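You operate a simulated robot arm through the tools that you are given. There is no shell and no other tool. Be economical: measure what you need, move in short steps, check, and stop when the job is done.

You run a simulated robot arm. Do the job below in one go: nothing can be reset, and whatever is moved stays where it is left.

Task
Switch on the sealer, set its timer to 3, seal the strap bag and drop it in the green bin.

Only the result counts: the job must be done as asked and must still hold three seconds after the hand-in. Knocking over, shifting, dropping, spilling or breaking anything else fails it. Lids that push on must go on centred and level and be pressed home; caps that screw on are set level and turned clockwise until they are tight.

Robot
A 7-joint arm with a two-finger parallel gripper, fixed in place. Base frame: the origin is at the foot of the arm, x ahead of it, y to its left, z up; the work surface is at about z = 780. Units: mm, rad, N and s.
With the tool pointing down near the work surface it reaches from about 280 to 720 mm from the base axis. Its first joint turns from -2.007 to 2.007 rad. Payload 3.91 kg.
The tool frame sits at the grasp point between the pads (the TCP): z along the fingers, y along the line on which they close. The tips reach 30 mm beyond it. The gripper opens to 110 mm. The fingers are 20 mm wide and 10 mm thick; the gripper's body (48 by 112 mm) begins 55 mm behind the TCP.
Orientation is that of the tool frame in the base frame, as a unit quaternion [x, y, z, w]. With the fingers straight down and closing along the base's y, the tool's x points along the base's -x, its y along +y and its z along -z.

Tools
- The arm moves only by the tool step_arm. Its argument "increments" is a list that holds one entry, the list of rows, each a list of 6 numbers: the shift along the tool's x, y, z in units of 30 mm (1.0 is 30 mm), then the turn, a rotation vector about the tool's x, y, z in units of 5 degrees (1.0 is 5 degrees). In form: [[[tx, ty, tz, ax, ay, az], ...]]. A call has 1 to 8 rows; each row shifts and turns the commanded pose from where the row before left it, along the tool's axes as they then stand. "hand" is the closure, from 0 (fully open) to 1 (shut), set as the call begins (left out, the last holds). A call with a number of a shift or a turn outside -1 to 1 is refused whole. Each row takes 0.2 s and may step no farther than 50 mm and 0.15 rad from the row before; otherwise, or with a gripper value out of range, the whole call is refused. Where a pose cannot be reached the arm comes as near as it can. A force on the tool above 90 N (or 10 N above the force at the start of the call, whichever is more), or a blocked arm, ends the call early, and 0.2 s more pass. Each finger travels about 108 mm/s and halts on what it meets, pressing with about 37 N; the grip force reading is that of the motor and also rises with nothing between the fingers. The clock runs only during rows and for 0.2 s after the last one: add rows that do not move to give the fingers time. The reply holds the time, the measured pose of the TCP, the force on the tool along the base axes, the opening and the grip force, in the units named above and with some noise, with the torque about the TCP (base axes, N m) and any sound that the robot's microphone picked up, and new pictures: "pictures" is both (left out), scene, wrist or none.
- Cameras (640 x 400 px; columns grow to the right, rows downward): "scene" is fixed at [220.7, 650.9, 1574.4]; the picture's right is [-0.85, -0.53, 0.00], its down [-0.51, 0.81, -0.28] and it looks along [0.15, -0.23, -0.96] (base axes); focal length 236 px, centre (320, 200). "wrist" rides on the gripper at [72, 17, -103] in the tool frame; the picture's right is [-0.23, 0.97, 0.00], its down [-0.76, -0.18, -0.62] and it looks along [-0.61, -0.14, 0.78] (tool axes); focal length 222 px, centre (320, 200).
- lift_body(by): slides the trunk up (or, below 0, down) by that many mm; the arm rides with it, the base frame stays. It gives what a move gives, with no picture.
- measure_at(camera, pixels): for up to 12 pixels [column, row] of the newest picture of that camera ("zoom" is the newest enlarged one), the place [x, y, z] in the base frame of the surface seen there, good to about 3 mm. No time passes.
- close_up(camera, box): a new picture of the part [left, top, right, bottom] of that camera's present view, enlarged. No time passes.
- sign_off(): hands the job in; it is judged then, once.

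Keep the steps short. Do not move on a guess: measure, check each grasp and each placing, and mend mistakes. In all there are 80 turns and 200 pictures (those below and enlarged ones count). Leave the gripper open and the arm clear of the work at the hand-in unless told otherwise, and finish with a single line.

The tools are called after "Call:" as a command line: name --argument value ..., lists and objects as JSON in quotes. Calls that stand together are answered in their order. step_arm: Moves the arm, as the interface text tells. Its arguments: {"type":"object","properties":{"increments":{"type":"array"},"hand":{"type":"number"},"pictures":{"type":"string","enum":["both","scene","wrist","none"]}},"required":["increments"]} The other tools are called the same way: lift_body (by) slides the trunk up or down; measure_at (camera, pixels) gives the place of the surface under pixels of a picture; close_up (camera, box) takes an enlarged picture of a part of a camera's view; sign_off () hands the job in.

At the start:

```text
t: 0.0
tool_pos: [183.9, 462.8, 1288.3]
tool_rot: [0.0, 1.0, 0.0, 0.0]
contact_force: [0.4, 0.6, -0.1]
wrist_torque: [-0.02, 0.01, -0.02]
width: 110.1
grip_force: 0.0
trunk travel left (down, up): [-825.0, 165.0]
```

scene: 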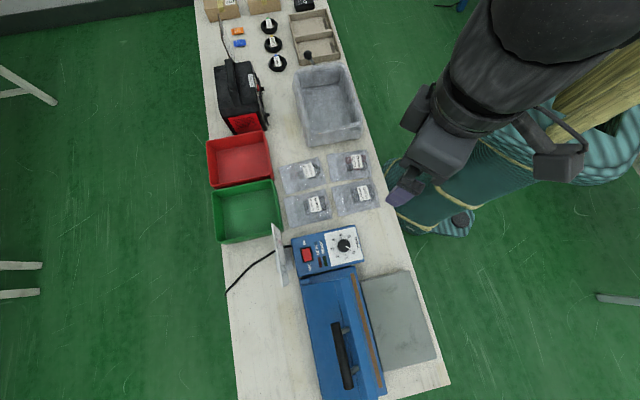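
wrist: 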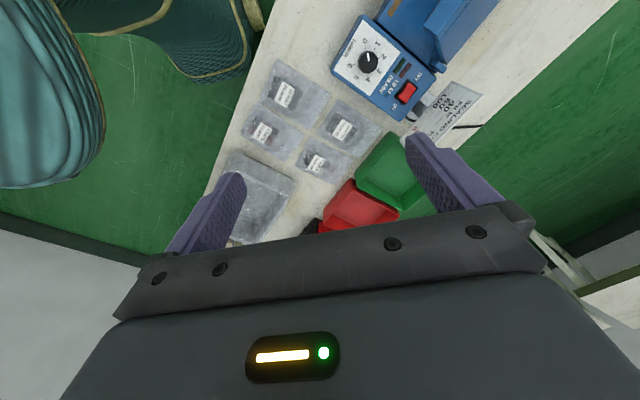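

I see a sealer (blue), four bags, bins. First I enlarge the sealer panel, the bags and the sign.

Call:
close_up --camera "scene" --box '[270, 140, 390, 215]'

Call:
close_up --camera "scene" --box '[260, 215, 380, 290]'

Call:
close_up --camera "wrist" --box '[320, 20, 500, 140]'

Call:
close_up --camera "scene" --box '[280, 250, 460, 400]'

Call:
close_up --camera "wrist" --box '[220, 50, 400, 190]'

```text
5.33 times, centred on (330, 178) of scene
```

zoom: 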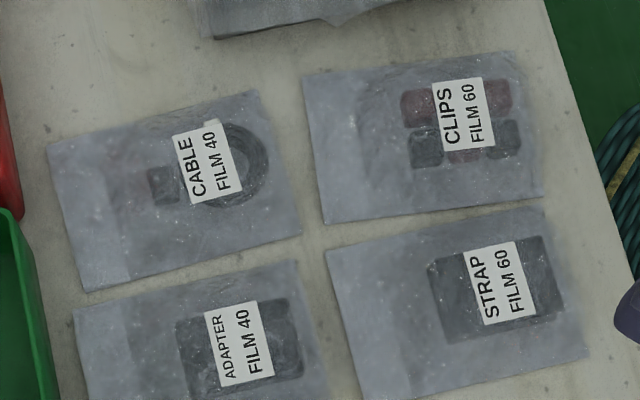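

```text
5.33 times, centred on (320, 252) of scene
```

zoom: 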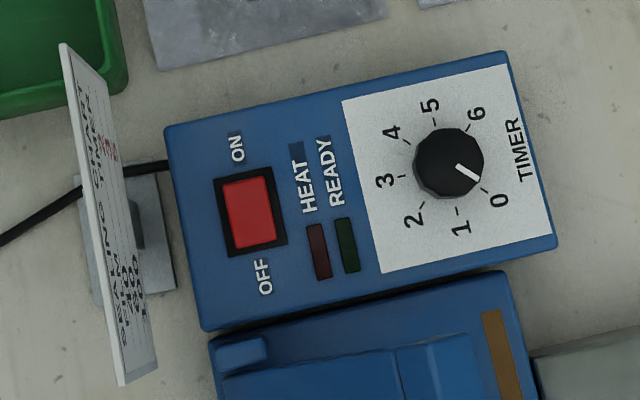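

```text
3.33 times, centred on (410, 80) of wrist
```

zoom: 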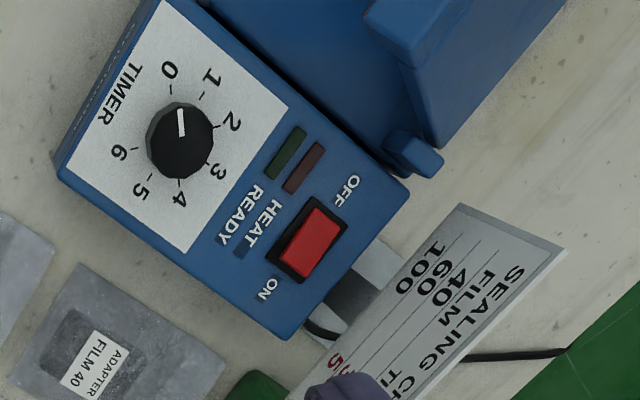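

```text
2.67 times, centred on (370, 325) of scene
```

zoom: 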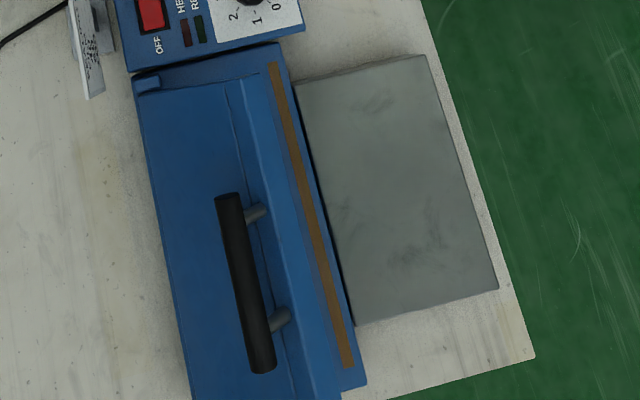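

```text
2.86 times, centred on (310, 120) of wrist
```

zoom: 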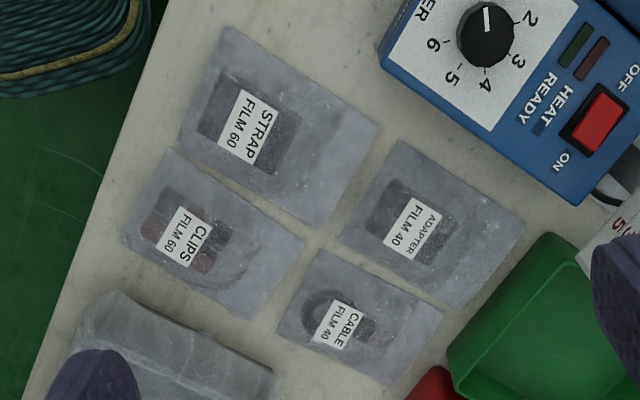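

Next I measure the switch, dial, bag, lid, tray, bin.

Call:
measure_at --camera "scene" --pixels '[[307, 255], [307, 248], [307, 262], [344, 245], [351, 247], [335, 208], [378, 208], [334, 185], [371, 180], [353, 197], [246, 210], [357, 262]]'

Call:
measure_at --camera "scene" --pixels '[[365, 278], [414, 270], [438, 355], [390, 370], [336, 325], [350, 385], [384, 278], [380, 350], [320, 320], [310, 290], [372, 330], [362, 340]]'

Call:
measure_at --camera "scene" --pixels '[[216, 190], [277, 182], [280, 230], [219, 241], [383, 275], [386, 392], [325, 399], [302, 281], [352, 268], [278, 225], [287, 280], [345, 355]]'

```text
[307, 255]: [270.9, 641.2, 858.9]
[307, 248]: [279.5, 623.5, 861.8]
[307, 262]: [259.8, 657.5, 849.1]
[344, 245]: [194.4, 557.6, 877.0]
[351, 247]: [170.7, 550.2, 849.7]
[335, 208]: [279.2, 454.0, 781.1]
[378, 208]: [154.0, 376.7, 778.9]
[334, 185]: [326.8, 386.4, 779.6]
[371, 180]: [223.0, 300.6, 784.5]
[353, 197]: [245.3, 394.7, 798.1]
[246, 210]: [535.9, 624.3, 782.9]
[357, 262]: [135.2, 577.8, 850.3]
```

```text
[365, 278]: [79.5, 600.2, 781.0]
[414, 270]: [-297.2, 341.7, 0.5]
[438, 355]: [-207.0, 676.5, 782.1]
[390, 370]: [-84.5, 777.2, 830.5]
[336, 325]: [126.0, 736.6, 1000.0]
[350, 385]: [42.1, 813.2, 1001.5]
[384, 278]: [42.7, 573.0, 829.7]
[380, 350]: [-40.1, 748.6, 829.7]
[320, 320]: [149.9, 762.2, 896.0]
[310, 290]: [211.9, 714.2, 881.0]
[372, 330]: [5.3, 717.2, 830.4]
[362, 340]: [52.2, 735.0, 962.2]
```

```text
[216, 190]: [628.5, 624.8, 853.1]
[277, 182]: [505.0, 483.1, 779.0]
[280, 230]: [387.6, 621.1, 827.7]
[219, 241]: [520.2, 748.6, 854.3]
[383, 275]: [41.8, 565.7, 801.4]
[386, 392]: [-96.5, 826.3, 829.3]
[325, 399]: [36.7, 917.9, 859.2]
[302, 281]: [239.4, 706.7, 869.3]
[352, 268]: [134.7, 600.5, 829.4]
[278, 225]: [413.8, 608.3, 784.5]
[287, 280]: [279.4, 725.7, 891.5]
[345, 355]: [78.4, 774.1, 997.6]
```

I take enlarged views of the lid and of the tray to find their exact lines.

Call:
close_up --camera "scene" --box '[300, 260, 400, 322]'

Call:
measure_at --camera "scene" --pixels '[[400, 300], [420, 340], [400, 350], [370, 280], [408, 272], [434, 357], [386, 368], [292, 240], [365, 225], [299, 276], [357, 226], [373, 262]]'

Call:
measure_at --camera "wrist" --pixels '[[360, 62], [405, 92], [370, 45], [400, 120], [332, 72], [362, 16], [440, 80], [285, 92], [265, 70], [275, 60], [320, 97], [330, 120]]'

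```text
6.40 times, centred on (350, 291) of scene
```

zoom: 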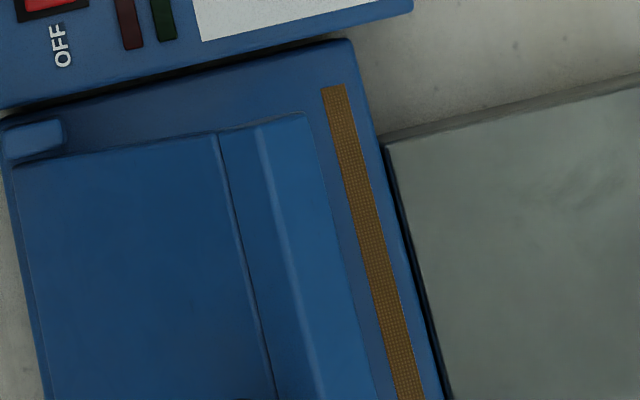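

```text
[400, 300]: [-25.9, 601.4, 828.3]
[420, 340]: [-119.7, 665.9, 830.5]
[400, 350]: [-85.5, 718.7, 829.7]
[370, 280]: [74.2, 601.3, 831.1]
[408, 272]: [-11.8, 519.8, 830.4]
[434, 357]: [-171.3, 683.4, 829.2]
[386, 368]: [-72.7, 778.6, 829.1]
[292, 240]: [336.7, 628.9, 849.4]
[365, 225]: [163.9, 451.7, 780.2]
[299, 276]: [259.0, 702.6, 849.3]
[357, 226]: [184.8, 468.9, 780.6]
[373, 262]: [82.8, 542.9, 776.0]
```

```text
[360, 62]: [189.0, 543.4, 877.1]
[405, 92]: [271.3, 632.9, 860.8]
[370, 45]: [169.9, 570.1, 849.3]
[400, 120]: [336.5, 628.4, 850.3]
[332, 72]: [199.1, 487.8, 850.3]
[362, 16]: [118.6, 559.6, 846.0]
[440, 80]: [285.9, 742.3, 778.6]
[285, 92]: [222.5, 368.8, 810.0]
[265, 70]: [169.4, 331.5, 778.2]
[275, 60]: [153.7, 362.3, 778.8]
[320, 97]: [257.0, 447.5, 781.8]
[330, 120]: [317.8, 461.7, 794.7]
```

The sealer lies at 45° to the base. I turn the tool by -45° about its z to align with it (tool x toward me, tool y along the table), closing the fingers for the switch.

Call:
step_arm --increments '[[[0, 0, 0, 0, 0, -1], [0, 0, 0, 0, 0, -1], [0, 0, 0, 0, 0, -1], [0, 0, 0, 0, 0, -1], [0, 0, 0, 0, 0, -1], [0, 0, 0, 0, 0, -1], [0, 0, 0, 0, 0, -1], [0, 0, 0, 0, 0, -1]]]' --hand 1 --pictures "none"

Call:
lift_body --by -250

Call:
measure_at --camera "scene" --pixels '[[353, 278], [363, 316], [371, 348], [379, 382], [352, 190], [375, 188], [363, 196], [357, 204], [379, 203], [332, 190], [338, 213], [360, 283]]'

```text
t: 1.8
tool_pos: [182.6, 461.3, 1288.1]
tool_rot: [-0.343, 0.939, 0.001, 0.001]
contact_force: [0.2, -0.4, -0.3]
wrist_torque: [0.01, -0.01, 0.0]
width: 0.0
grip_force: 36.5
trunk travel left (down, up): [-825.0, 165.0]
```

```text
t: 4.4
tool_pos: [182.2, 460.8, 1038.3]
tool_rot: [-0.342, 0.94, 0.0, 0.0]
contact_force: [0.2, 0.9, 0.3]
wrist_torque: [-0.04, -0.03, 0.0]
width: 0.3
grip_force: 37.2
trunk travel left (down, up): [-575.0, 415.0]
```

```text
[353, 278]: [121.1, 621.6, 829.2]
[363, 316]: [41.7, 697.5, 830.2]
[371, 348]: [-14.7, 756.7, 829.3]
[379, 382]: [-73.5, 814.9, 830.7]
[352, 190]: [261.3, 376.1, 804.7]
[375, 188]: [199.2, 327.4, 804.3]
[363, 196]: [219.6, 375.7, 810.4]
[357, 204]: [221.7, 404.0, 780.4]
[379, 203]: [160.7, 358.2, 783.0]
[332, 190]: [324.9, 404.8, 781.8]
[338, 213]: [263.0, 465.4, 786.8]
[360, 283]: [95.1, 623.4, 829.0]
```

Strip is along U=524 (45° axes), z 830. Now finish the turn and move above the ON half of the rocker at (279,624).

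Call:
step_arm --increments '[[[0, 0, 0, 0, 0, -1], [-0.9, 0.243, 0, 0, 0, 0], [-0.9, 0.243, 0, 0, 0, 0], [-0.9, 0.243, 0, 0, 0, 0], [-0.9, 0.243, 0, 0, 0, 0], [-0.9, 0.243, 0, 0, 0, 0], [-0.9, 0.243, 0, 0, 0, 0], [-0.9, 0.243, 0, 0, 0, 0]]]' --pictures "both"

```text
t: 6.2
tool_pos: [275.6, 620.0, 1035.6]
tool_rot: [-0.383, 0.924, 0.0, 0.001]
contact_force: [0.0, -0.7, 0.6]
wrist_torque: [0.1, 0.0, 0.03]
width: 0.0
grip_force: 36.6
out of reach, approached as far as the arm can: row 8
trunk travel left (down, up): [-575.0, 415.0]
```

scene: 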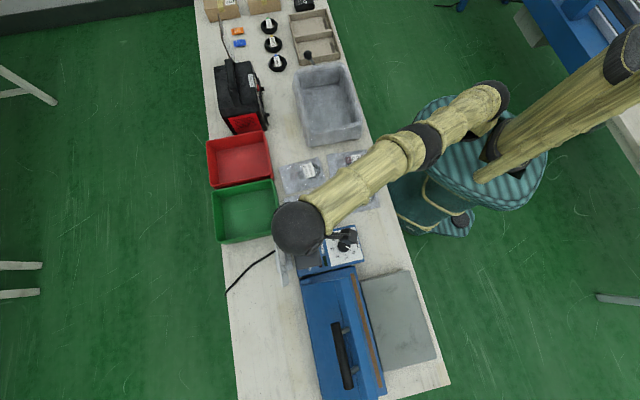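
wrist: 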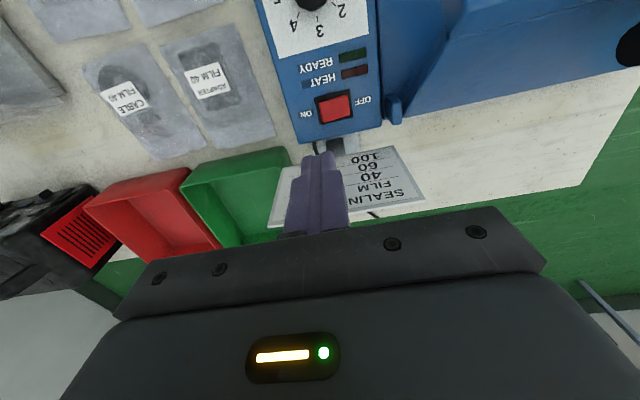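

The arm stops about 10 mm short of the wanted spot at this height; I descend with the arm, pushing slightly outward, and read what happens.

Call:
step_arm --increments '[[[0, 0.1, 1, 0, 0, 0], [0, 0.1, 1, 0, 0, 0], [0, 0, 1, 0, 0, 0]]]' --pictures "wrist"

```text
t: 7.0
tool_pos: [271.8, 627.2, 943.5]
tool_rot: [-0.382, 0.924, -0.001, 0.0]
contact_force: [0.8, 0.4, -0.7]
wrist_torque: [-0.01, -0.02, -0.02]
width: 0.0
grip_force: 37.4
trunk travel left (down, up): [-575.0, 415.0]
```

wrist: 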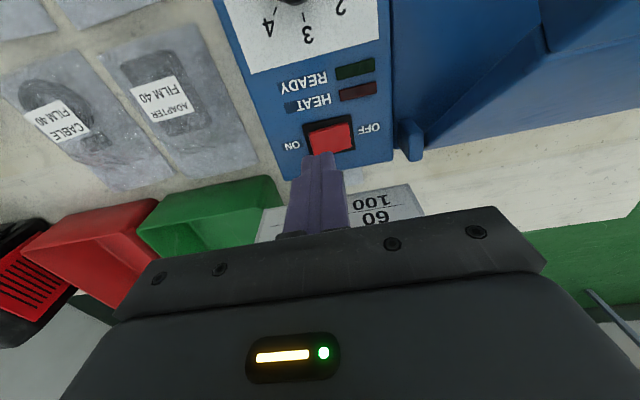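

Lower gives more reach. I measure the rocker from the wrist view before pressing.

Call:
measure_at --camera "wrist" --pixels '[[313, 135], [332, 138], [348, 136], [318, 148], [330, 126], [333, 148]]'

Call:
step_arm --increments '[[[-0.25, -0.1, 0.6, 0, 0, 0], [0, 0, 0.6, 0, 0, 0]]]' --pictures "wrist"

```text
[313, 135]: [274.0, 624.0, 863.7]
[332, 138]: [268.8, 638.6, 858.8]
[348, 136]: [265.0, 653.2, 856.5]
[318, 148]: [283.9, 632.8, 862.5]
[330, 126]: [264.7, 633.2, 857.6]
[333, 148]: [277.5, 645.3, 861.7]
```

```text
t: 7.6
tool_pos: [280.1, 629.4, 907.2]
tool_rot: [-0.383, 0.924, 0.001, 0.001]
contact_force: [0.3, 0.4, -0.3]
wrist_torque: [0.02, -0.02, -0.01]
width: 0.0
grip_force: 36.8
trunk travel left (down, up): [-575.0, 415.0]
```

wrist: 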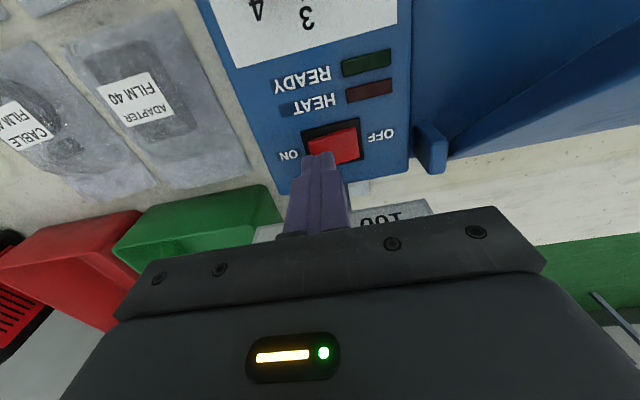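

Fingers are above the ON half (U 643, V 247), tips ~15 mm over it. Press down slowly.

Call:
step_arm --increments '[[[0, 0, 0.3, 0, 0, 0], [0, 0, 0.2, 0, 0, 0], [0, 0, 0.15, 0, 0, 0], [0, 0, 0.1, 0, 0, 0], [0, 0, 0.1, 0, 0, 0]]]' --pictures "wrist"

```text
t: 8.8
tool_pos: [279.6, 627.9, 890.9]
tool_rot: [-0.383, 0.924, 0.004, 0.005]
contact_force: [6.1, -1.5, 42.3]
wrist_torque: [0.1, 0.21, 0.03]
width: 0.1
grip_force: 37.1
trunk travel left (down, up): [-575.0, 415.0]
```

wrist: 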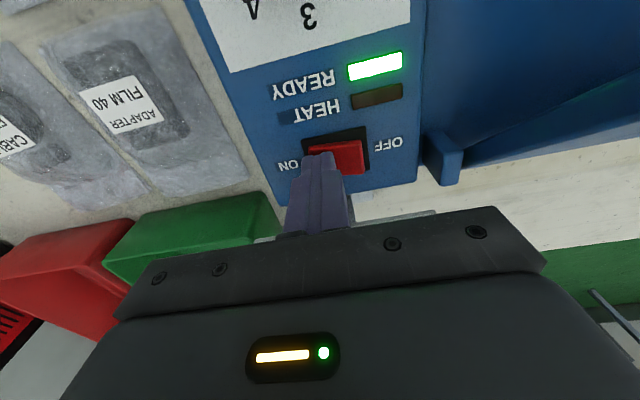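

READY is lit: it is on. Rise and back off to see the dial.

Call:
step_arm --increments '[[[0, 0, -1, 0, 0, 0], [0, 0, -1, 0, 0, 0], [0, 0, -1, 0, 0, 0], [0.9, 0, -0.3, 0, 0, 0], [0.9, 0, 0, 0, 0, 0], [0.9, 0, 0, 0, 0, 0], [0.9, 0, 0, 0, 0, 0]]]' --hand 0.2 --pictures "both"

```text
t: 10.4
tool_pos: [203.1, 554.9, 981.9]
tool_rot: [-0.382, 0.924, 0.0, 0.0]
contact_force: [0.2, 0.4, 0.3]
wrist_torque: [0.0, 0.03, -0.02]
width: 87.9
grip_force: 0.1
trunk travel left (down, up): [-575.0, 415.0]
```

scene: 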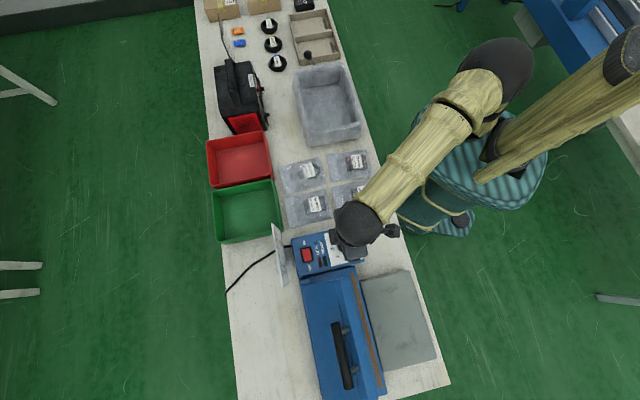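
wrist: 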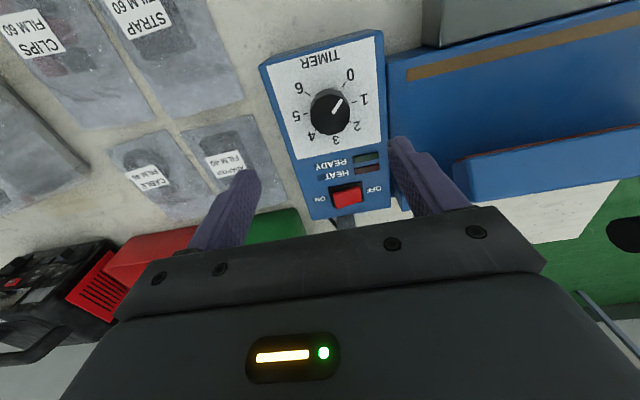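

The READY light looks dark here; I enlarge to check, and measure the knob.

Call:
close_up --camera "wrist" --box '[260, 40, 400, 220]'

Call:
measure_at --camera "wrist" --pixels '[[330, 112], [316, 112], [346, 108], [332, 96], [330, 125], [342, 190], [360, 190], [334, 198]]'

```text
2.22 times, centred on (330, 130) of wrist
```

zoom: 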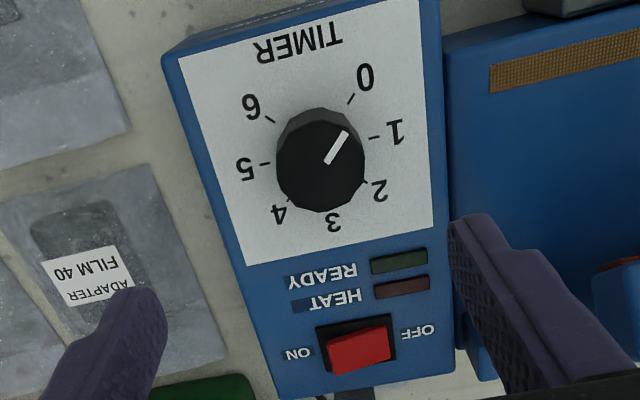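

```text
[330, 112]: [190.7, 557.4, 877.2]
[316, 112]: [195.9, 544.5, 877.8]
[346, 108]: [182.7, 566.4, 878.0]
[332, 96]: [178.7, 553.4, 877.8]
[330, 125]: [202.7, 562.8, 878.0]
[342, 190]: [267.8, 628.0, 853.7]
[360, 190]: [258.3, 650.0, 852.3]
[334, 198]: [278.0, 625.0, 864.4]
```

The rocker sprang back (ON side still at 864): it wasn't pressed far enough, or the fingers sat on the frame. I measure the frame and rocker closely.

Call:
close_up --camera "wrist" --box '[316, 170, 376, 215]'

Call:
measure_at --camera "wrist" --pixels '[[330, 186], [331, 192], [332, 196], [333, 200], [345, 184], [362, 186], [364, 194], [345, 195]]'

```text
8.89 times, centred on (346, 192) of wrist
```

zoom: 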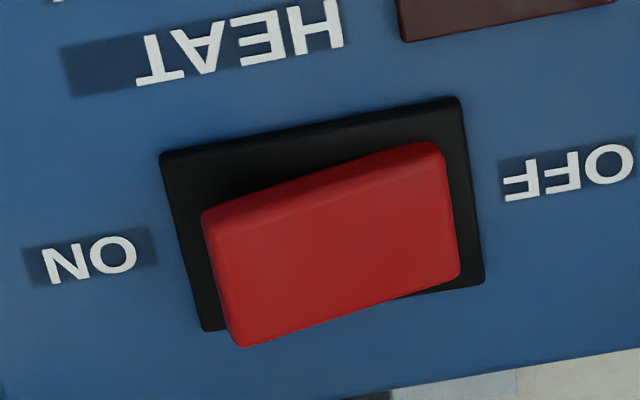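

```text
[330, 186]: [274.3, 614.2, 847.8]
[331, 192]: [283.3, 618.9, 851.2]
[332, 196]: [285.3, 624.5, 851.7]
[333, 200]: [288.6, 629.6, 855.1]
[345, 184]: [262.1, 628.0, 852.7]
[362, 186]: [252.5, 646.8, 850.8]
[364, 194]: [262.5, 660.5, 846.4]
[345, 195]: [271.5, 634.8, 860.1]
```

Frame is at 851, rocker at 864, so only more travel is needed. Go back above it with fingers shut and press deeper.

Call:
step_arm --increments '[[[-0.9, 0, 0, 0, 0, 0], [-0.9, 0, 0.5, 0, 0, 0], [-0.9, 0, 0.5, 0, 0, 0], [-0.87, -0.05, 0.5, 0, 0, 0], [0, 0, 0.5, 0, 0, 0], [0, 0, 0.5, 0, 0, 0]]]' --hand 1 --pictures "none"

Call:
step_arm --increments '[[[0, 0, 0.3, 0, 0, 0], [0, 0, 0.2, 0, 0, 0], [0, 0, 0.2, 0, 0, 0], [0, 0, 0.2, 0, 0, 0], [0, 0, 0.2, 0, 0, 0], [0, 0, 0.2, 0, 0, 0], [0, 0, 0.15, 0, 0, 0], [0, 0, 0.15, 0, 0, 0]]]' --pictures "wrist"

```text
t: 11.8
tool_pos: [281.3, 626.0, 906.2]
tool_rot: [-0.382, 0.924, 0.0, 0.0]
contact_force: [0.8, -0.1, 0.3]
wrist_torque: [-0.02, 0.0, 0.03]
width: 0.1
grip_force: 37.0
trunk travel left (down, up): [-575.0, 415.0]
```

```text
t: 13.3
tool_pos: [281.6, 626.4, 889.5]
tool_rot: [-0.382, 0.924, 0.012, 0.013]
contact_force: [-7.7, -31.8, 32.9]
wrist_torque: [-0.86, 0.61, 0.37]
width: 0.1
grip_force: 36.6
trunk travel left (down, up): [-575.0, 415.0]
stopped in row 7: the force on the tool passed its limit (the readings are from after the stop); the commanded pose is now the measured one
```

wrist: 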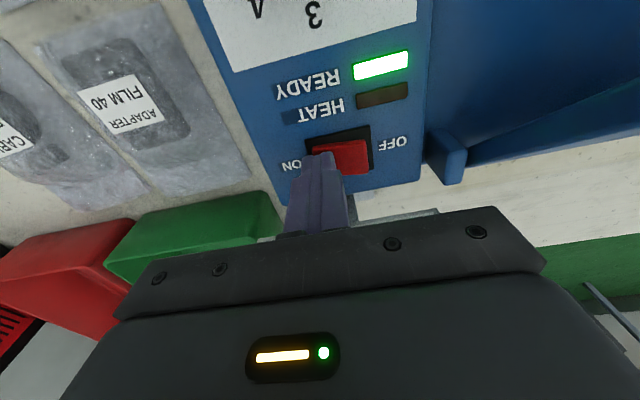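

Rocker is only level now: the fingers' inner edge bears too near its pivot. I rise, shift 9 mm toward the ON end (V≈235) and press again.

Call:
step_arm --increments '[[[0, 0, -0.4, 0, 0, 0], [0, -0.3, 0, 0, 0, 0], [0, 0, 0.3, 0, 0, 0], [0, 0, 0.2, 0, 0, 0], [0, 0, 0.15, 0, 0, 0], [0, 0, 0.15, 0, 0, 0], [0, 0, 0.1, 0, 0, 0], [0, 0, 0.1, 0, 0, 0]]]' --pictures "wrist"

```text
t: 15.0
tool_pos: [290.6, 625.9, 888.4]
tool_rot: [-0.381, 0.924, 0.022, 0.022]
contact_force: [-8.6, -30.9, 33.4]
wrist_torque: [-0.86, 0.68, 0.37]
width: 0.0
grip_force: 36.9
trunk travel left (down, up): [-575.0, 415.0]
stopped in row 8: the force on the tool passed its limit (the readings are from after the stop); the commanded pose is now the measured one
```

wrist: 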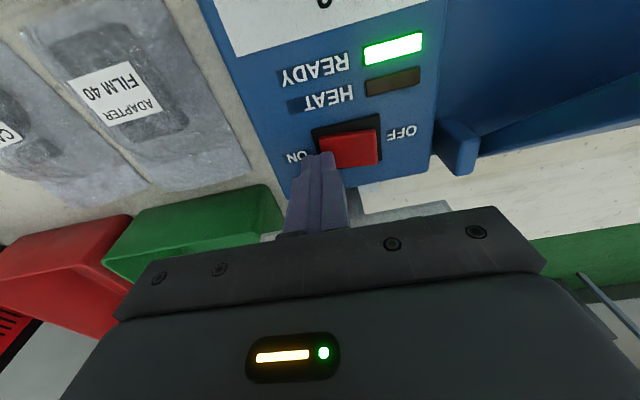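

Still blocked, with a sideways force; I look from the scene camera for what is touching.

Call:
close_up --camera "scene" --box '[240, 190, 380, 290]'

Call:
close_up --camera "wrist" --box '[280, 110, 420, 210]'

Call:
measure_at --camera "wrist" --pixels '[[340, 145], [370, 140], [378, 160], [325, 155], [320, 150], [400, 210], [380, 212], [322, 142]]'

```text
4.00 times, centred on (310, 240) of scene
```

zoom: 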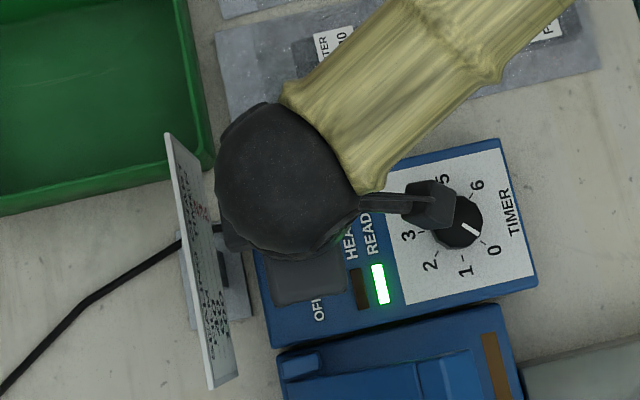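

```text
4.00 times, centred on (350, 160) of wrist
```

zoom: 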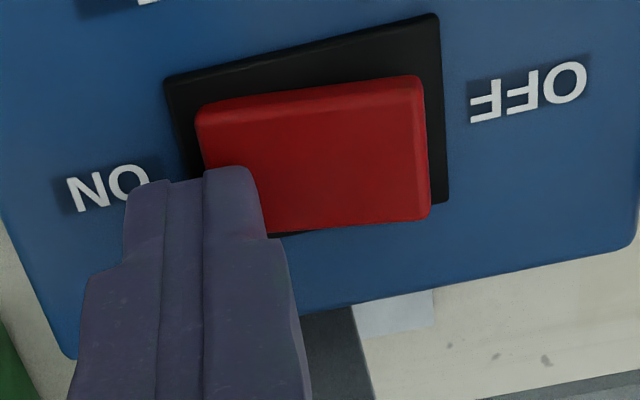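

```text
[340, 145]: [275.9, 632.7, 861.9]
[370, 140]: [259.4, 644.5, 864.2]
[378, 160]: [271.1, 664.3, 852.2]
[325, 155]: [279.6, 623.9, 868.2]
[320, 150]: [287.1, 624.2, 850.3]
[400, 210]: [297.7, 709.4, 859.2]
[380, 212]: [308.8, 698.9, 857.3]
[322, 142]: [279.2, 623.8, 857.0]
```

Now the OFF side stands at 864 and the ON side at 857: it has flipped. I rise and check that it stays.

Call:
step_arm --increments '[[[0, 0, -1, 0, 0, 0], [0, 0, -1, 0, 0, 0], [0, 0, -1, 0, 0, 0], [0.9, 0.1, -0.2, 0, 0, 0], [0.9, 0.1, 0, 0, 0, 0], [0.9, 0.1, 0, 0, 0, 0], [0.9, 0.1, 0, 0, 0, 0]]]' --hand 0.3 --pictures "wrist"

Call:
close_up --camera "wrist" --box '[260, 40, 400, 220]'

```text
t: 16.6
tool_pos: [205.3, 557.6, 971.8]
tool_rot: [-0.381, 0.924, 0.021, 0.02]
contact_force: [-0.5, -0.7, 0.2]
wrist_torque: [0.01, -0.03, -0.03]
width: 77.1
grip_force: 0.1
trunk travel left (down, up): [-575.0, 415.0]
```

wrist: 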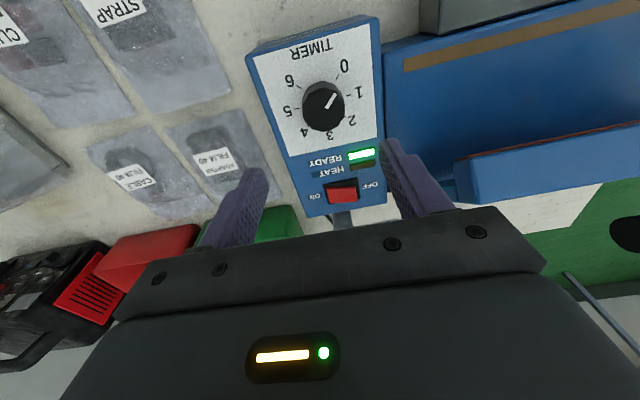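

```text
2.22 times, centred on (330, 130) of wrist
```

zoom: 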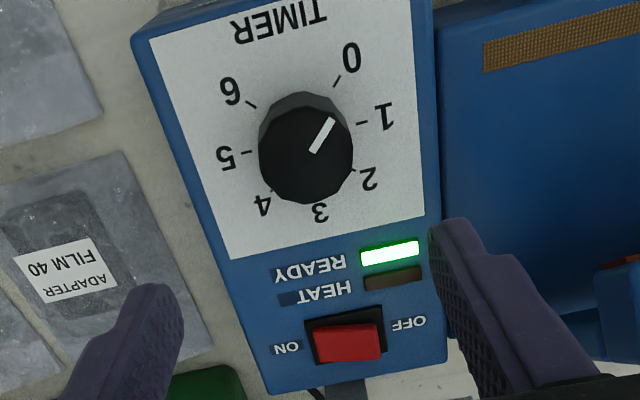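

It stays ON with READY lit. Knob centre is at about (191.3, 557.5), top 877. I level the tool, centre over the knob and pre-turn -40°.

Call:
step_arm --increments '[[[0.33, 0.33, 0, 0.27, 0.61, 0], [0, 0, 0, 0, 0, -1], [0, 0, 0, 0, 0, -1], [0, 0, 0, 0, 0, -1], [0, 0, 0, 0, 0, -1], [0, 0, 0, 0, 0, -1], [0, 0, 0, 0, 0, -1], [0, 0, 0, 0, 0, -1]]]' --hand 0.3 --pictures "wrist"

```text
t: 18.4
tool_pos: [190.6, 559.5, 971.9]
tool_rot: [-0.642, 0.766, -0.001, -0.001]
contact_force: [-0.2, 0.5, -0.4]
wrist_torque: [-0.03, 0.02, -0.04]
width: 77.2
grip_force: 0.1
trunk travel left (down, up): [-575.0, 415.0]
```

wrist: 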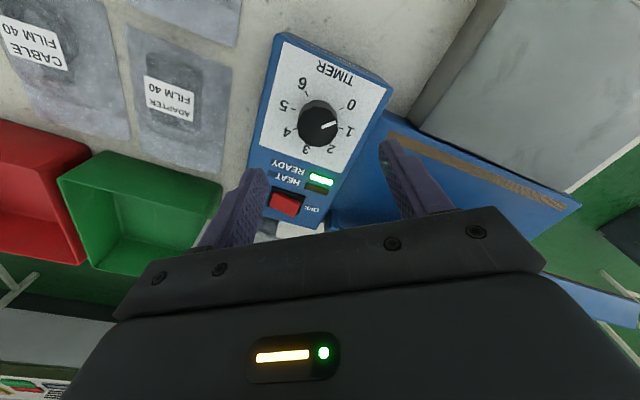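

I check the knob's edges once more from here.

Call:
measure_at --camera "wrist" --pixels '[[318, 125], [302, 121], [334, 130], [315, 140], [321, 112], [318, 103], [330, 140], [304, 135]]'

Call:
close_up --camera "wrist" --box '[278, 95, 358, 155]'

```text
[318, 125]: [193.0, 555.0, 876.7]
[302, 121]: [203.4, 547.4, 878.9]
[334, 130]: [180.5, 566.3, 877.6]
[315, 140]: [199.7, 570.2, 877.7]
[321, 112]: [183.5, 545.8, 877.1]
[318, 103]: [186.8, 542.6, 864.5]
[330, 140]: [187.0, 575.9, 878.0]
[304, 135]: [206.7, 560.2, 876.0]
```

```text
6.67 times, centred on (318, 125) of wrist
```

zoom: 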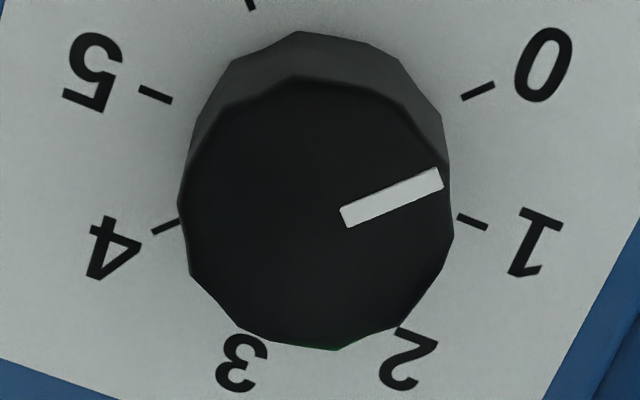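

Centre ≈ (192, 559), and the tool is at (190.6, 559.5). Descend to TCP z 886 and close.

Call:
step_arm --increments '[[[0, 0, 0.9, 0, 0, 0], [0, 0, 0.9, 0, 0, 0], [0, 0, 0.7, 0, 0, 0], [0, 0, 0.37, 0, 0, 0]]]' --pictures "none"

Call:
step_arm --increments '[[[0, 0, 0, 0, 0, 0], [0, 0, 0, 0, 0, 0], [0, 0, 0, 0, 0, 0]]]' --hand 1 --pictures "wrist"

```text
t: 19.4
tool_pos: [192.2, 558.1, 885.5]
tool_rot: [-0.642, 0.767, 0.0, 0.001]
contact_force: [0.4, 0.6, -0.1]
wrist_torque: [-0.02, -0.01, -0.02]
width: 77.0
grip_force: 0.1
trunk travel left (down, up): [-575.0, 415.0]
```

```text
t: 20.2
tool_pos: [192.6, 557.9, 886.5]
tool_rot: [-0.642, 0.767, 0.0, 0.001]
contact_force: [6.8, 0.0, -1.8]
wrist_torque: [0.4, -0.39, -0.08]
width: 37.0
grip_force: 44.5
trunk travel left (down, up): [-575.0, 415.0]
```

wrist: 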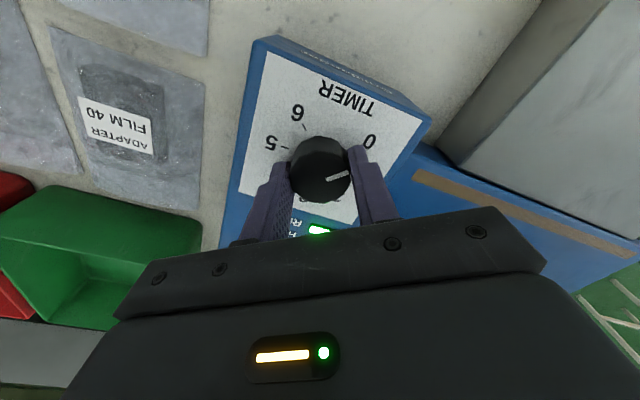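

Knob gripped (37 mm). Turn clockwise by 80° in two calls, then check.

Call:
step_arm --increments '[[[0, 0, 0, 0, 0, 1], [0, 0, 0, 0, 0, 1], [0, 0, 0, 0, 0, 1], [0, 0, 0, 0, 0, 1], [0, 0, 0, 0, 0, 1], [0, 0, 0, 0, 0, 1], [0, 0, 0, 0, 0, 1], [0, 0, 0, 0, 0, 1]]]' --pictures "none"

Call:
step_arm --increments '[[[0, 0, 0, 0, 0, 1], [0, 0, 0, 0, 0, 1], [0, 0, 0, 0, 0, 1], [0, 0, 0, 0, 0, 1], [0, 0, 0, 0, 0, 1], [0, 0, 0, 0, 0, 1], [0, 0, 0, 0, 0, 1], [0, 0, 0, 0, 0, 1]]]' --pictures "wrist"

```text
t: 22.0
tool_pos: [193.8, 557.7, 885.9]
tool_rot: [-0.34, 0.94, 0.001, 0.001]
contact_force: [13.8, 1.6, 13.3]
wrist_torque: [-0.75, 0.12, 0.01]
width: 37.0
grip_force: 44.9
trunk travel left (down, up): [-575.0, 415.0]
```

```text
t: 23.8
tool_pos: [193.8, 559.9, 885.6]
tool_rot: [0.003, 1.0, 0.0, 0.001]
contact_force: [15.6, 10.2, 19.9]
wrist_torque: [-0.11, -0.81, 0.02]
width: 37.2
grip_force: 45.2
trunk travel left (down, up): [-575.0, 415.0]
```

wrist: 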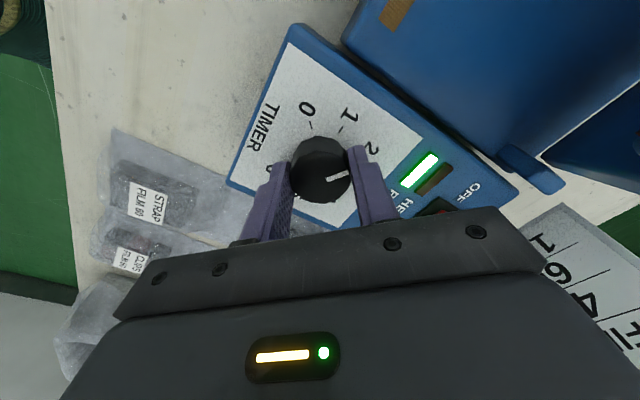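

The knob follows with no slip. 55° more.

Call:
step_arm --increments '[[[0, 0, 0, 0, 0, 1], [0, 0, 0, 0, 0, 1], [0, 0, 0, 0, 0, 1], [0, 0, 0, 0, 0, 1], [0, 0, 0, 0, 0, 1], [0, 0, 0, 0, 0, 1], [0, 0, 0, 0, 0, 1], [0, 0, 0, 0, 0, 1]]]' --pictures "none"

Call:
step_arm --increments '[[[0, 0, 0, 0, 0, 1], [0, 0, 0, 0, 0, 1], [0, 0, 0, 0, 0, 1]]]' --pictures "none"

Call:
close_up --camera "wrist" --box '[230, 80, 430, 230]'

```text
t: 25.6
tool_pos: [193.2, 558.9, 885.9]
tool_rot: [0.345, 0.939, 0.001, 0.001]
contact_force: [15.9, 10.5, 21.2]
wrist_torque: [-0.07, -0.79, 0.01]
width: 37.1
grip_force: 45.1
trunk travel left (down, up): [-575.0, 415.0]
```

```text
t: 26.4
tool_pos: [193.1, 559.6, 885.6]
tool_rot: [0.463, 0.886, 0.001, 0.0]
contact_force: [15.7, 13.1, 19.6]
wrist_torque: [0.71, -0.09, 0.02]
width: 36.9
grip_force: 44.9
trunk travel left (down, up): [-575.0, 415.0]
```

```text
2.67 times, centred on (330, 155) of wrist
```

zoom: 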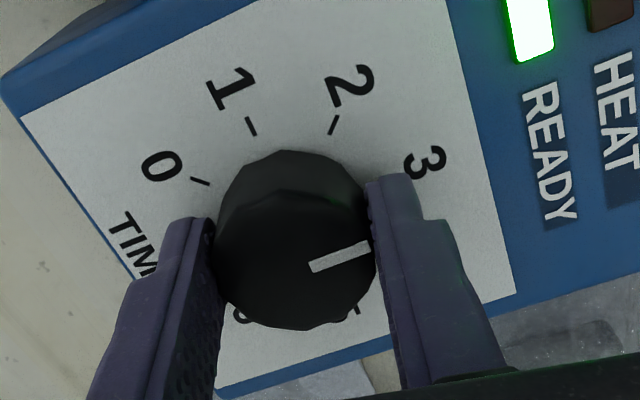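

The pointer is near 3; open, rise and look straight.

Call:
step_arm --increments '[[[0, 0, 0, 0, 0, 0], [0, 0, 0, 0, 0, 0], [0, 0, -0.8, 0, 0, 0], [0, 0, -0.8, 0, 0, 0], [0, 0, -0.8, 0, 0, 0], [0, 0, -0.8, 0, 0, 0]]]' --hand 0.3 --pictures "both"

Call:
close_up --camera "wrist" --box '[260, 60, 400, 160]'

Call:
measure_at --camera "scene" --pixels '[[241, 212]]'

```text
t: 27.8
tool_pos: [192.2, 558.9, 979.9]
tool_rot: [0.463, 0.887, 0.0, 0.001]
contact_force: [0.3, -0.4, 0.0]
wrist_torque: [-0.02, 0.0, -0.02]
width: 77.1
grip_force: 0.0
trunk travel left (down, up): [-575.0, 415.0]
```

scene: 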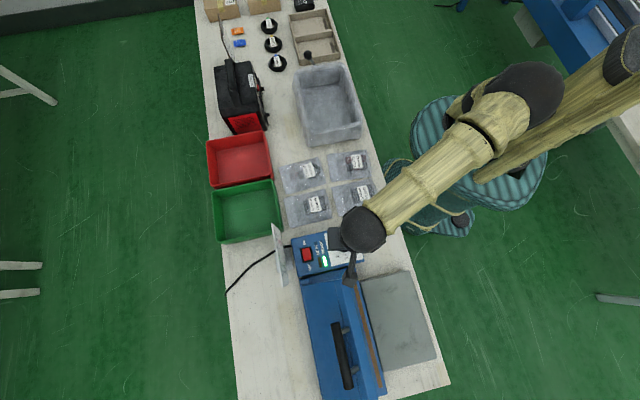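
wrist: 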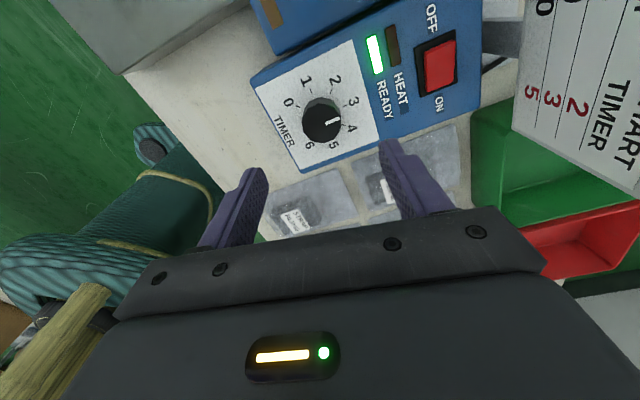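

```text
4.00 times, centred on (330, 110) of wrist
```

zoom: 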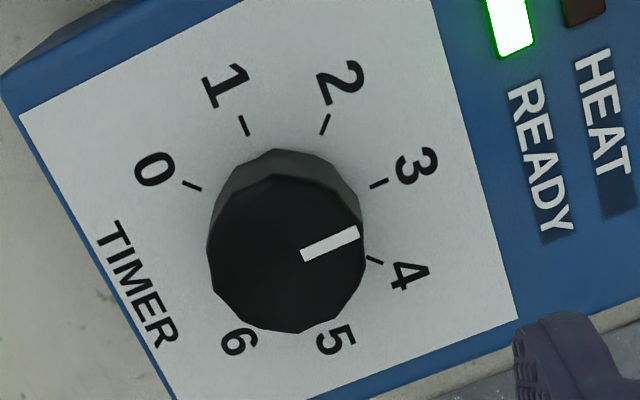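

```text
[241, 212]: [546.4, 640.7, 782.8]
```

The pointer is parallel to the "3" tick; I verify with measurements.

Call:
measure_at --camera "zoom" --pixels '[[306, 256], [355, 235], [374, 186], [385, 181], [184, 182], [200, 189], [241, 118], [248, 134], [326, 117], [322, 132], [370, 258], [382, 263]]'

```text
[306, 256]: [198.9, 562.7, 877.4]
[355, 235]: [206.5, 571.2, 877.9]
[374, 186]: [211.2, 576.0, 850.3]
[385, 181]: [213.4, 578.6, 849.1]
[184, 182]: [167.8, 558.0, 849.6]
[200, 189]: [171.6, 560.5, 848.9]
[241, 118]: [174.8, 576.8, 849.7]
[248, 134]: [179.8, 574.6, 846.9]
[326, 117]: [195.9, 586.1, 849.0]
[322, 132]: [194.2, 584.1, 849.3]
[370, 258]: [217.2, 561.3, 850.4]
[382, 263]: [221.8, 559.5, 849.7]
```

Pointer at ≈45°, the "3" tick at ≈45°: set. Now turn the tool back to aligned (-100°).

Call:
step_arm --increments '[[[0, 0, 0, 0, 0, -1], [0, 0, 0, 0, 0, -1], [0, 0, 0, 0, 0, -1], [0, 0, 0, 0, 0, -1], [0, 0, 0, 0, 0, -1], [0, 0, 0, 0, 0, -1], [0, 0, 0, 0, 0, -1], [0, 0, 0, 0, 0, -1]]]' --pictures "none"

Call:
step_arm --increments '[[[0, 0, 0, 0, 0, -1], [0, 0, 0, 0, 0, -1], [0, 0, 0, 0, 0, -1], [0, 0, 0, 0, 0, -1], [0, 0, 0, 0, 0, -1], [0, 0, 0, 0, 0, -1], [0, 0, 0, 0, 0, -1], [0, 0, 0, 0, 0, -1]]]' --pictures "none"

Call:
step_arm --increments '[[[0, 0, 0, 0, 0, -1], [0, 0, 0, 0, 0, -1], [0, 0, 0, 0, 0, -1], [0, 0, 0, 0, 0, -1], [0.6, -1, 0, 0, 0, 0], [0.6, -1, 0, 0, 0, 0], [0.6, -1, 0, 0, 0, 0], [0.6, -1, 0, 0, 0, 0]]]' --hand 0 --pictures "both"

```text
t: 29.6
tool_pos: [191.0, 559.6, 981.4]
tool_rot: [0.132, 0.991, 0.0, 0.0]
contact_force: [0.4, 0.0, -0.1]
wrist_torque: [-0.02, -0.01, 0.0]
width: 76.9
grip_force: 0.1
trunk travel left (down, up): [-575.0, 415.0]
```

```text
t: 31.4
tool_pos: [189.9, 558.0, 981.3]
tool_rot: [-0.216, 0.976, 0.0, 0.0]
contact_force: [0.2, -0.1, 1.1]
wrist_torque: [0.0, -0.02, 0.03]
width: 77.0
grip_force: 0.0
trunk travel left (down, up): [-575.0, 415.0]
```

```text
t: 33.2
tool_pos: [226.1, 421.0, 982.5]
tool_rot: [-0.381, 0.925, -0.001, 0.001]
contact_force: [1.0, -0.7, -0.4]
wrist_torque: [-0.01, 0.0, -0.01]
width: 110.1
grip_force: 0.0
trunk travel left (down, up): [-575.0, 415.0]
```

scene: 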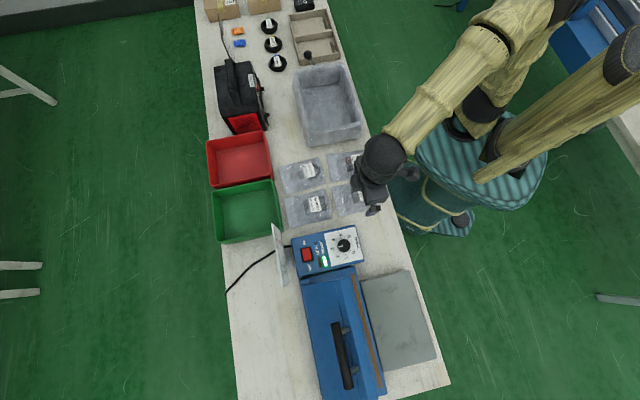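
wrist: 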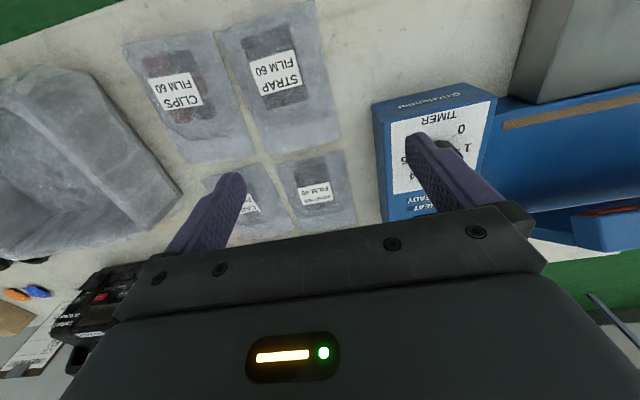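

I see the strap bag at wrist (215–340, 0–155); measure its corners and its item.

Call:
close_up --camera "wrist" --box '[190, 0, 390, 170]'

Call:
measure_at --camera "wrist" --pixels '[[216, 32], [312, 4], [340, 136], [262, 153], [245, 42], [297, 24], [308, 92], [265, 105], [275, 70], [300, 125], [285, 120], [252, 60]]'

```text
2.35 times, centred on (290, 85) of wrist
```

zoom: 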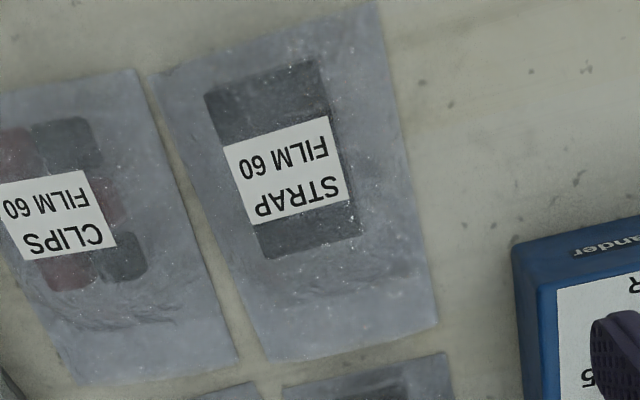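

```text
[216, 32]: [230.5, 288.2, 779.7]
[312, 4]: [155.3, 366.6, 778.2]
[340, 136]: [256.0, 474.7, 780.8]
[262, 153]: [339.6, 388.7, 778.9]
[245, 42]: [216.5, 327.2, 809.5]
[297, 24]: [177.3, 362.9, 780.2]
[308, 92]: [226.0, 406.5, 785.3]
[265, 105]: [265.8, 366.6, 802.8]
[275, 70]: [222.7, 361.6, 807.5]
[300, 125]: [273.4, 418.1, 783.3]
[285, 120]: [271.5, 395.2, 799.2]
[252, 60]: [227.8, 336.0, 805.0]
```

Bag spans U 367–516, V 38–152, mouth at the far end; item at about U 415, V 99, up to z≈807. Move above it with 90 mm opening, down to z≈850 first.

Call:
step_arm --increments '[[[0.71, -0.65, 0, 0, 0, 0], [0.71, -0.65, 0.4, 0, 0, 0], [0, 0, 1, 0, 0, 0], [0, 0, 1, 0, 0, 0], [0, 0, 1, 0, 0, 0], [0, 0, 0.8, 0, 0, 0]]]' --hand 0.18 --pictures "both"

```text
t: 34.6
tool_pos: [223.4, 364.7, 856.3]
tool_rot: [-0.381, 0.924, -0.001, 0.0]
contact_force: [0.4, 0.3, -0.1]
wrist_torque: [-0.02, 0.01, -0.03]
width: 90.4
grip_force: 0.2
trunk travel left (down, up): [-575.0, 415.0]
```

scene: 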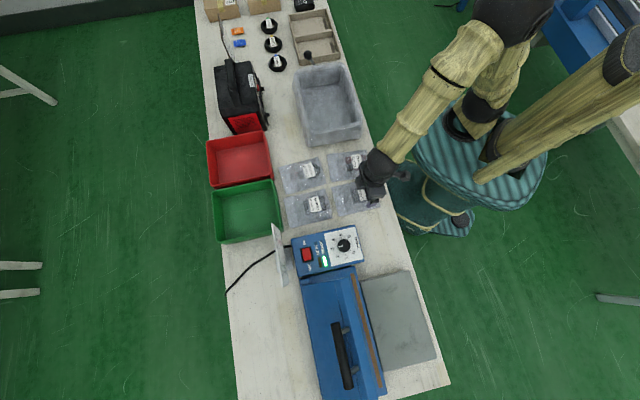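
wrist: 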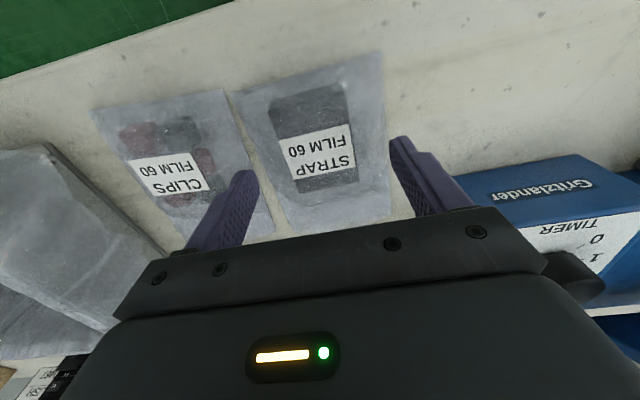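

U 416, V 100: centred over the item. Descend 38 mm, watching force.

Call:
step_arm --increments '[[[0, 0, 0.5, 0, 0, 0], [0, 0, 0.4, 0, 0, 0], [0, 0, 0.37, 0, 0, 0]]]' --pictures "wrist"

```text
t: 35.4
tool_pos: [222.9, 364.9, 817.9]
tool_rot: [-0.381, 0.925, -0.001, 0.001]
contact_force: [-0.1, -0.2, 0.0]
wrist_torque: [-0.02, 0.01, 0.0]
width: 90.2
grip_force: 0.0
trunk travel left (down, up): [-575.0, 415.0]
```

wrist: 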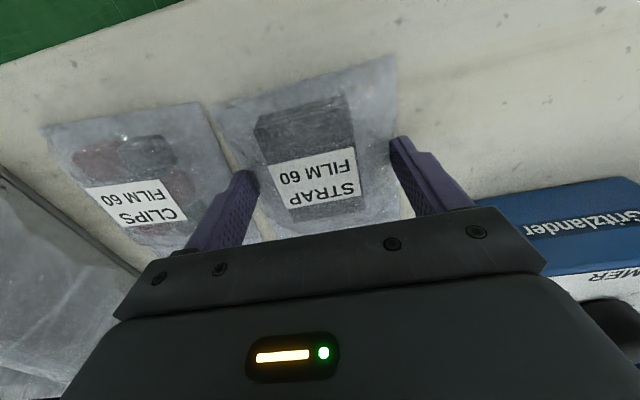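

Both fingers stand on the strap bag's film either side of the item. Close.

Call:
step_arm --increments '[[[0, 0, 0, 0, 0, 0], [0, 0, 0, 0, 0, 0], [0, 0, 0, 0, 0, 0]]]' --hand 1 --pictures "none"

Call:
step_arm --increments '[[[0, 0, -0.5, 0, 0, 0], [0, 0, -1, 0, 0, 0], [0, 0, -1, 0, 0, 0], [0, 0, -1, 0, 0, 0]]]' --pictures "both"

```text
t: 36.2
tool_pos: [223.7, 366.1, 819.6]
tool_rot: [-0.381, 0.924, 0.0, 0.001]
contact_force: [-0.8, 0.2, 0.0]
wrist_torque: [0.05, -0.03, 0.0]
width: 60.7
grip_force: 37.3
trunk travel left (down, up): [-575.0, 415.0]
```

```text
t: 37.2
tool_pos: [222.8, 366.0, 922.4]
tool_rot: [-0.381, 0.925, 0.0, 0.001]
contact_force: [-0.5, 0.1, -0.8]
wrist_torque: [-0.03, -0.02, 0.0]
width: 60.9
grip_force: 37.1
trunk travel left (down, up): [-575.0, 415.0]
```

scene: 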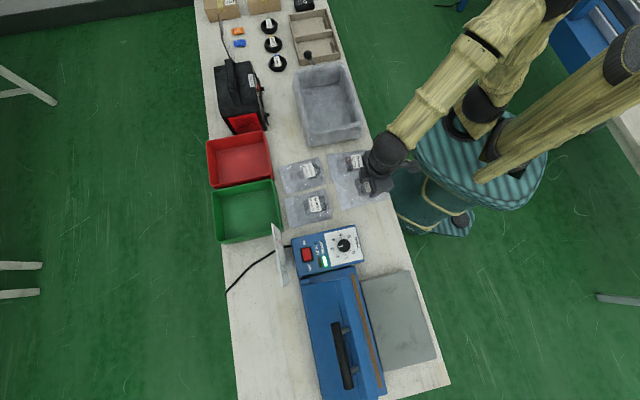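
wrist: 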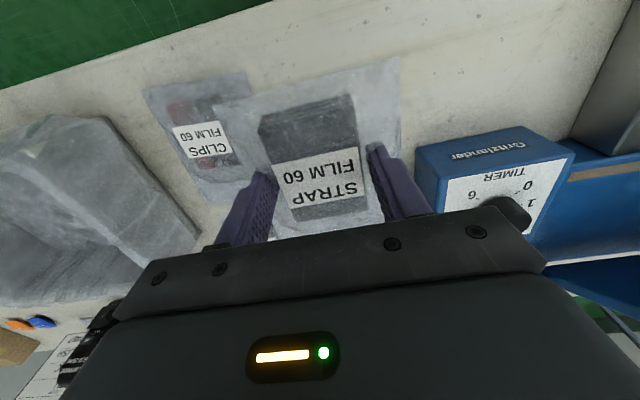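

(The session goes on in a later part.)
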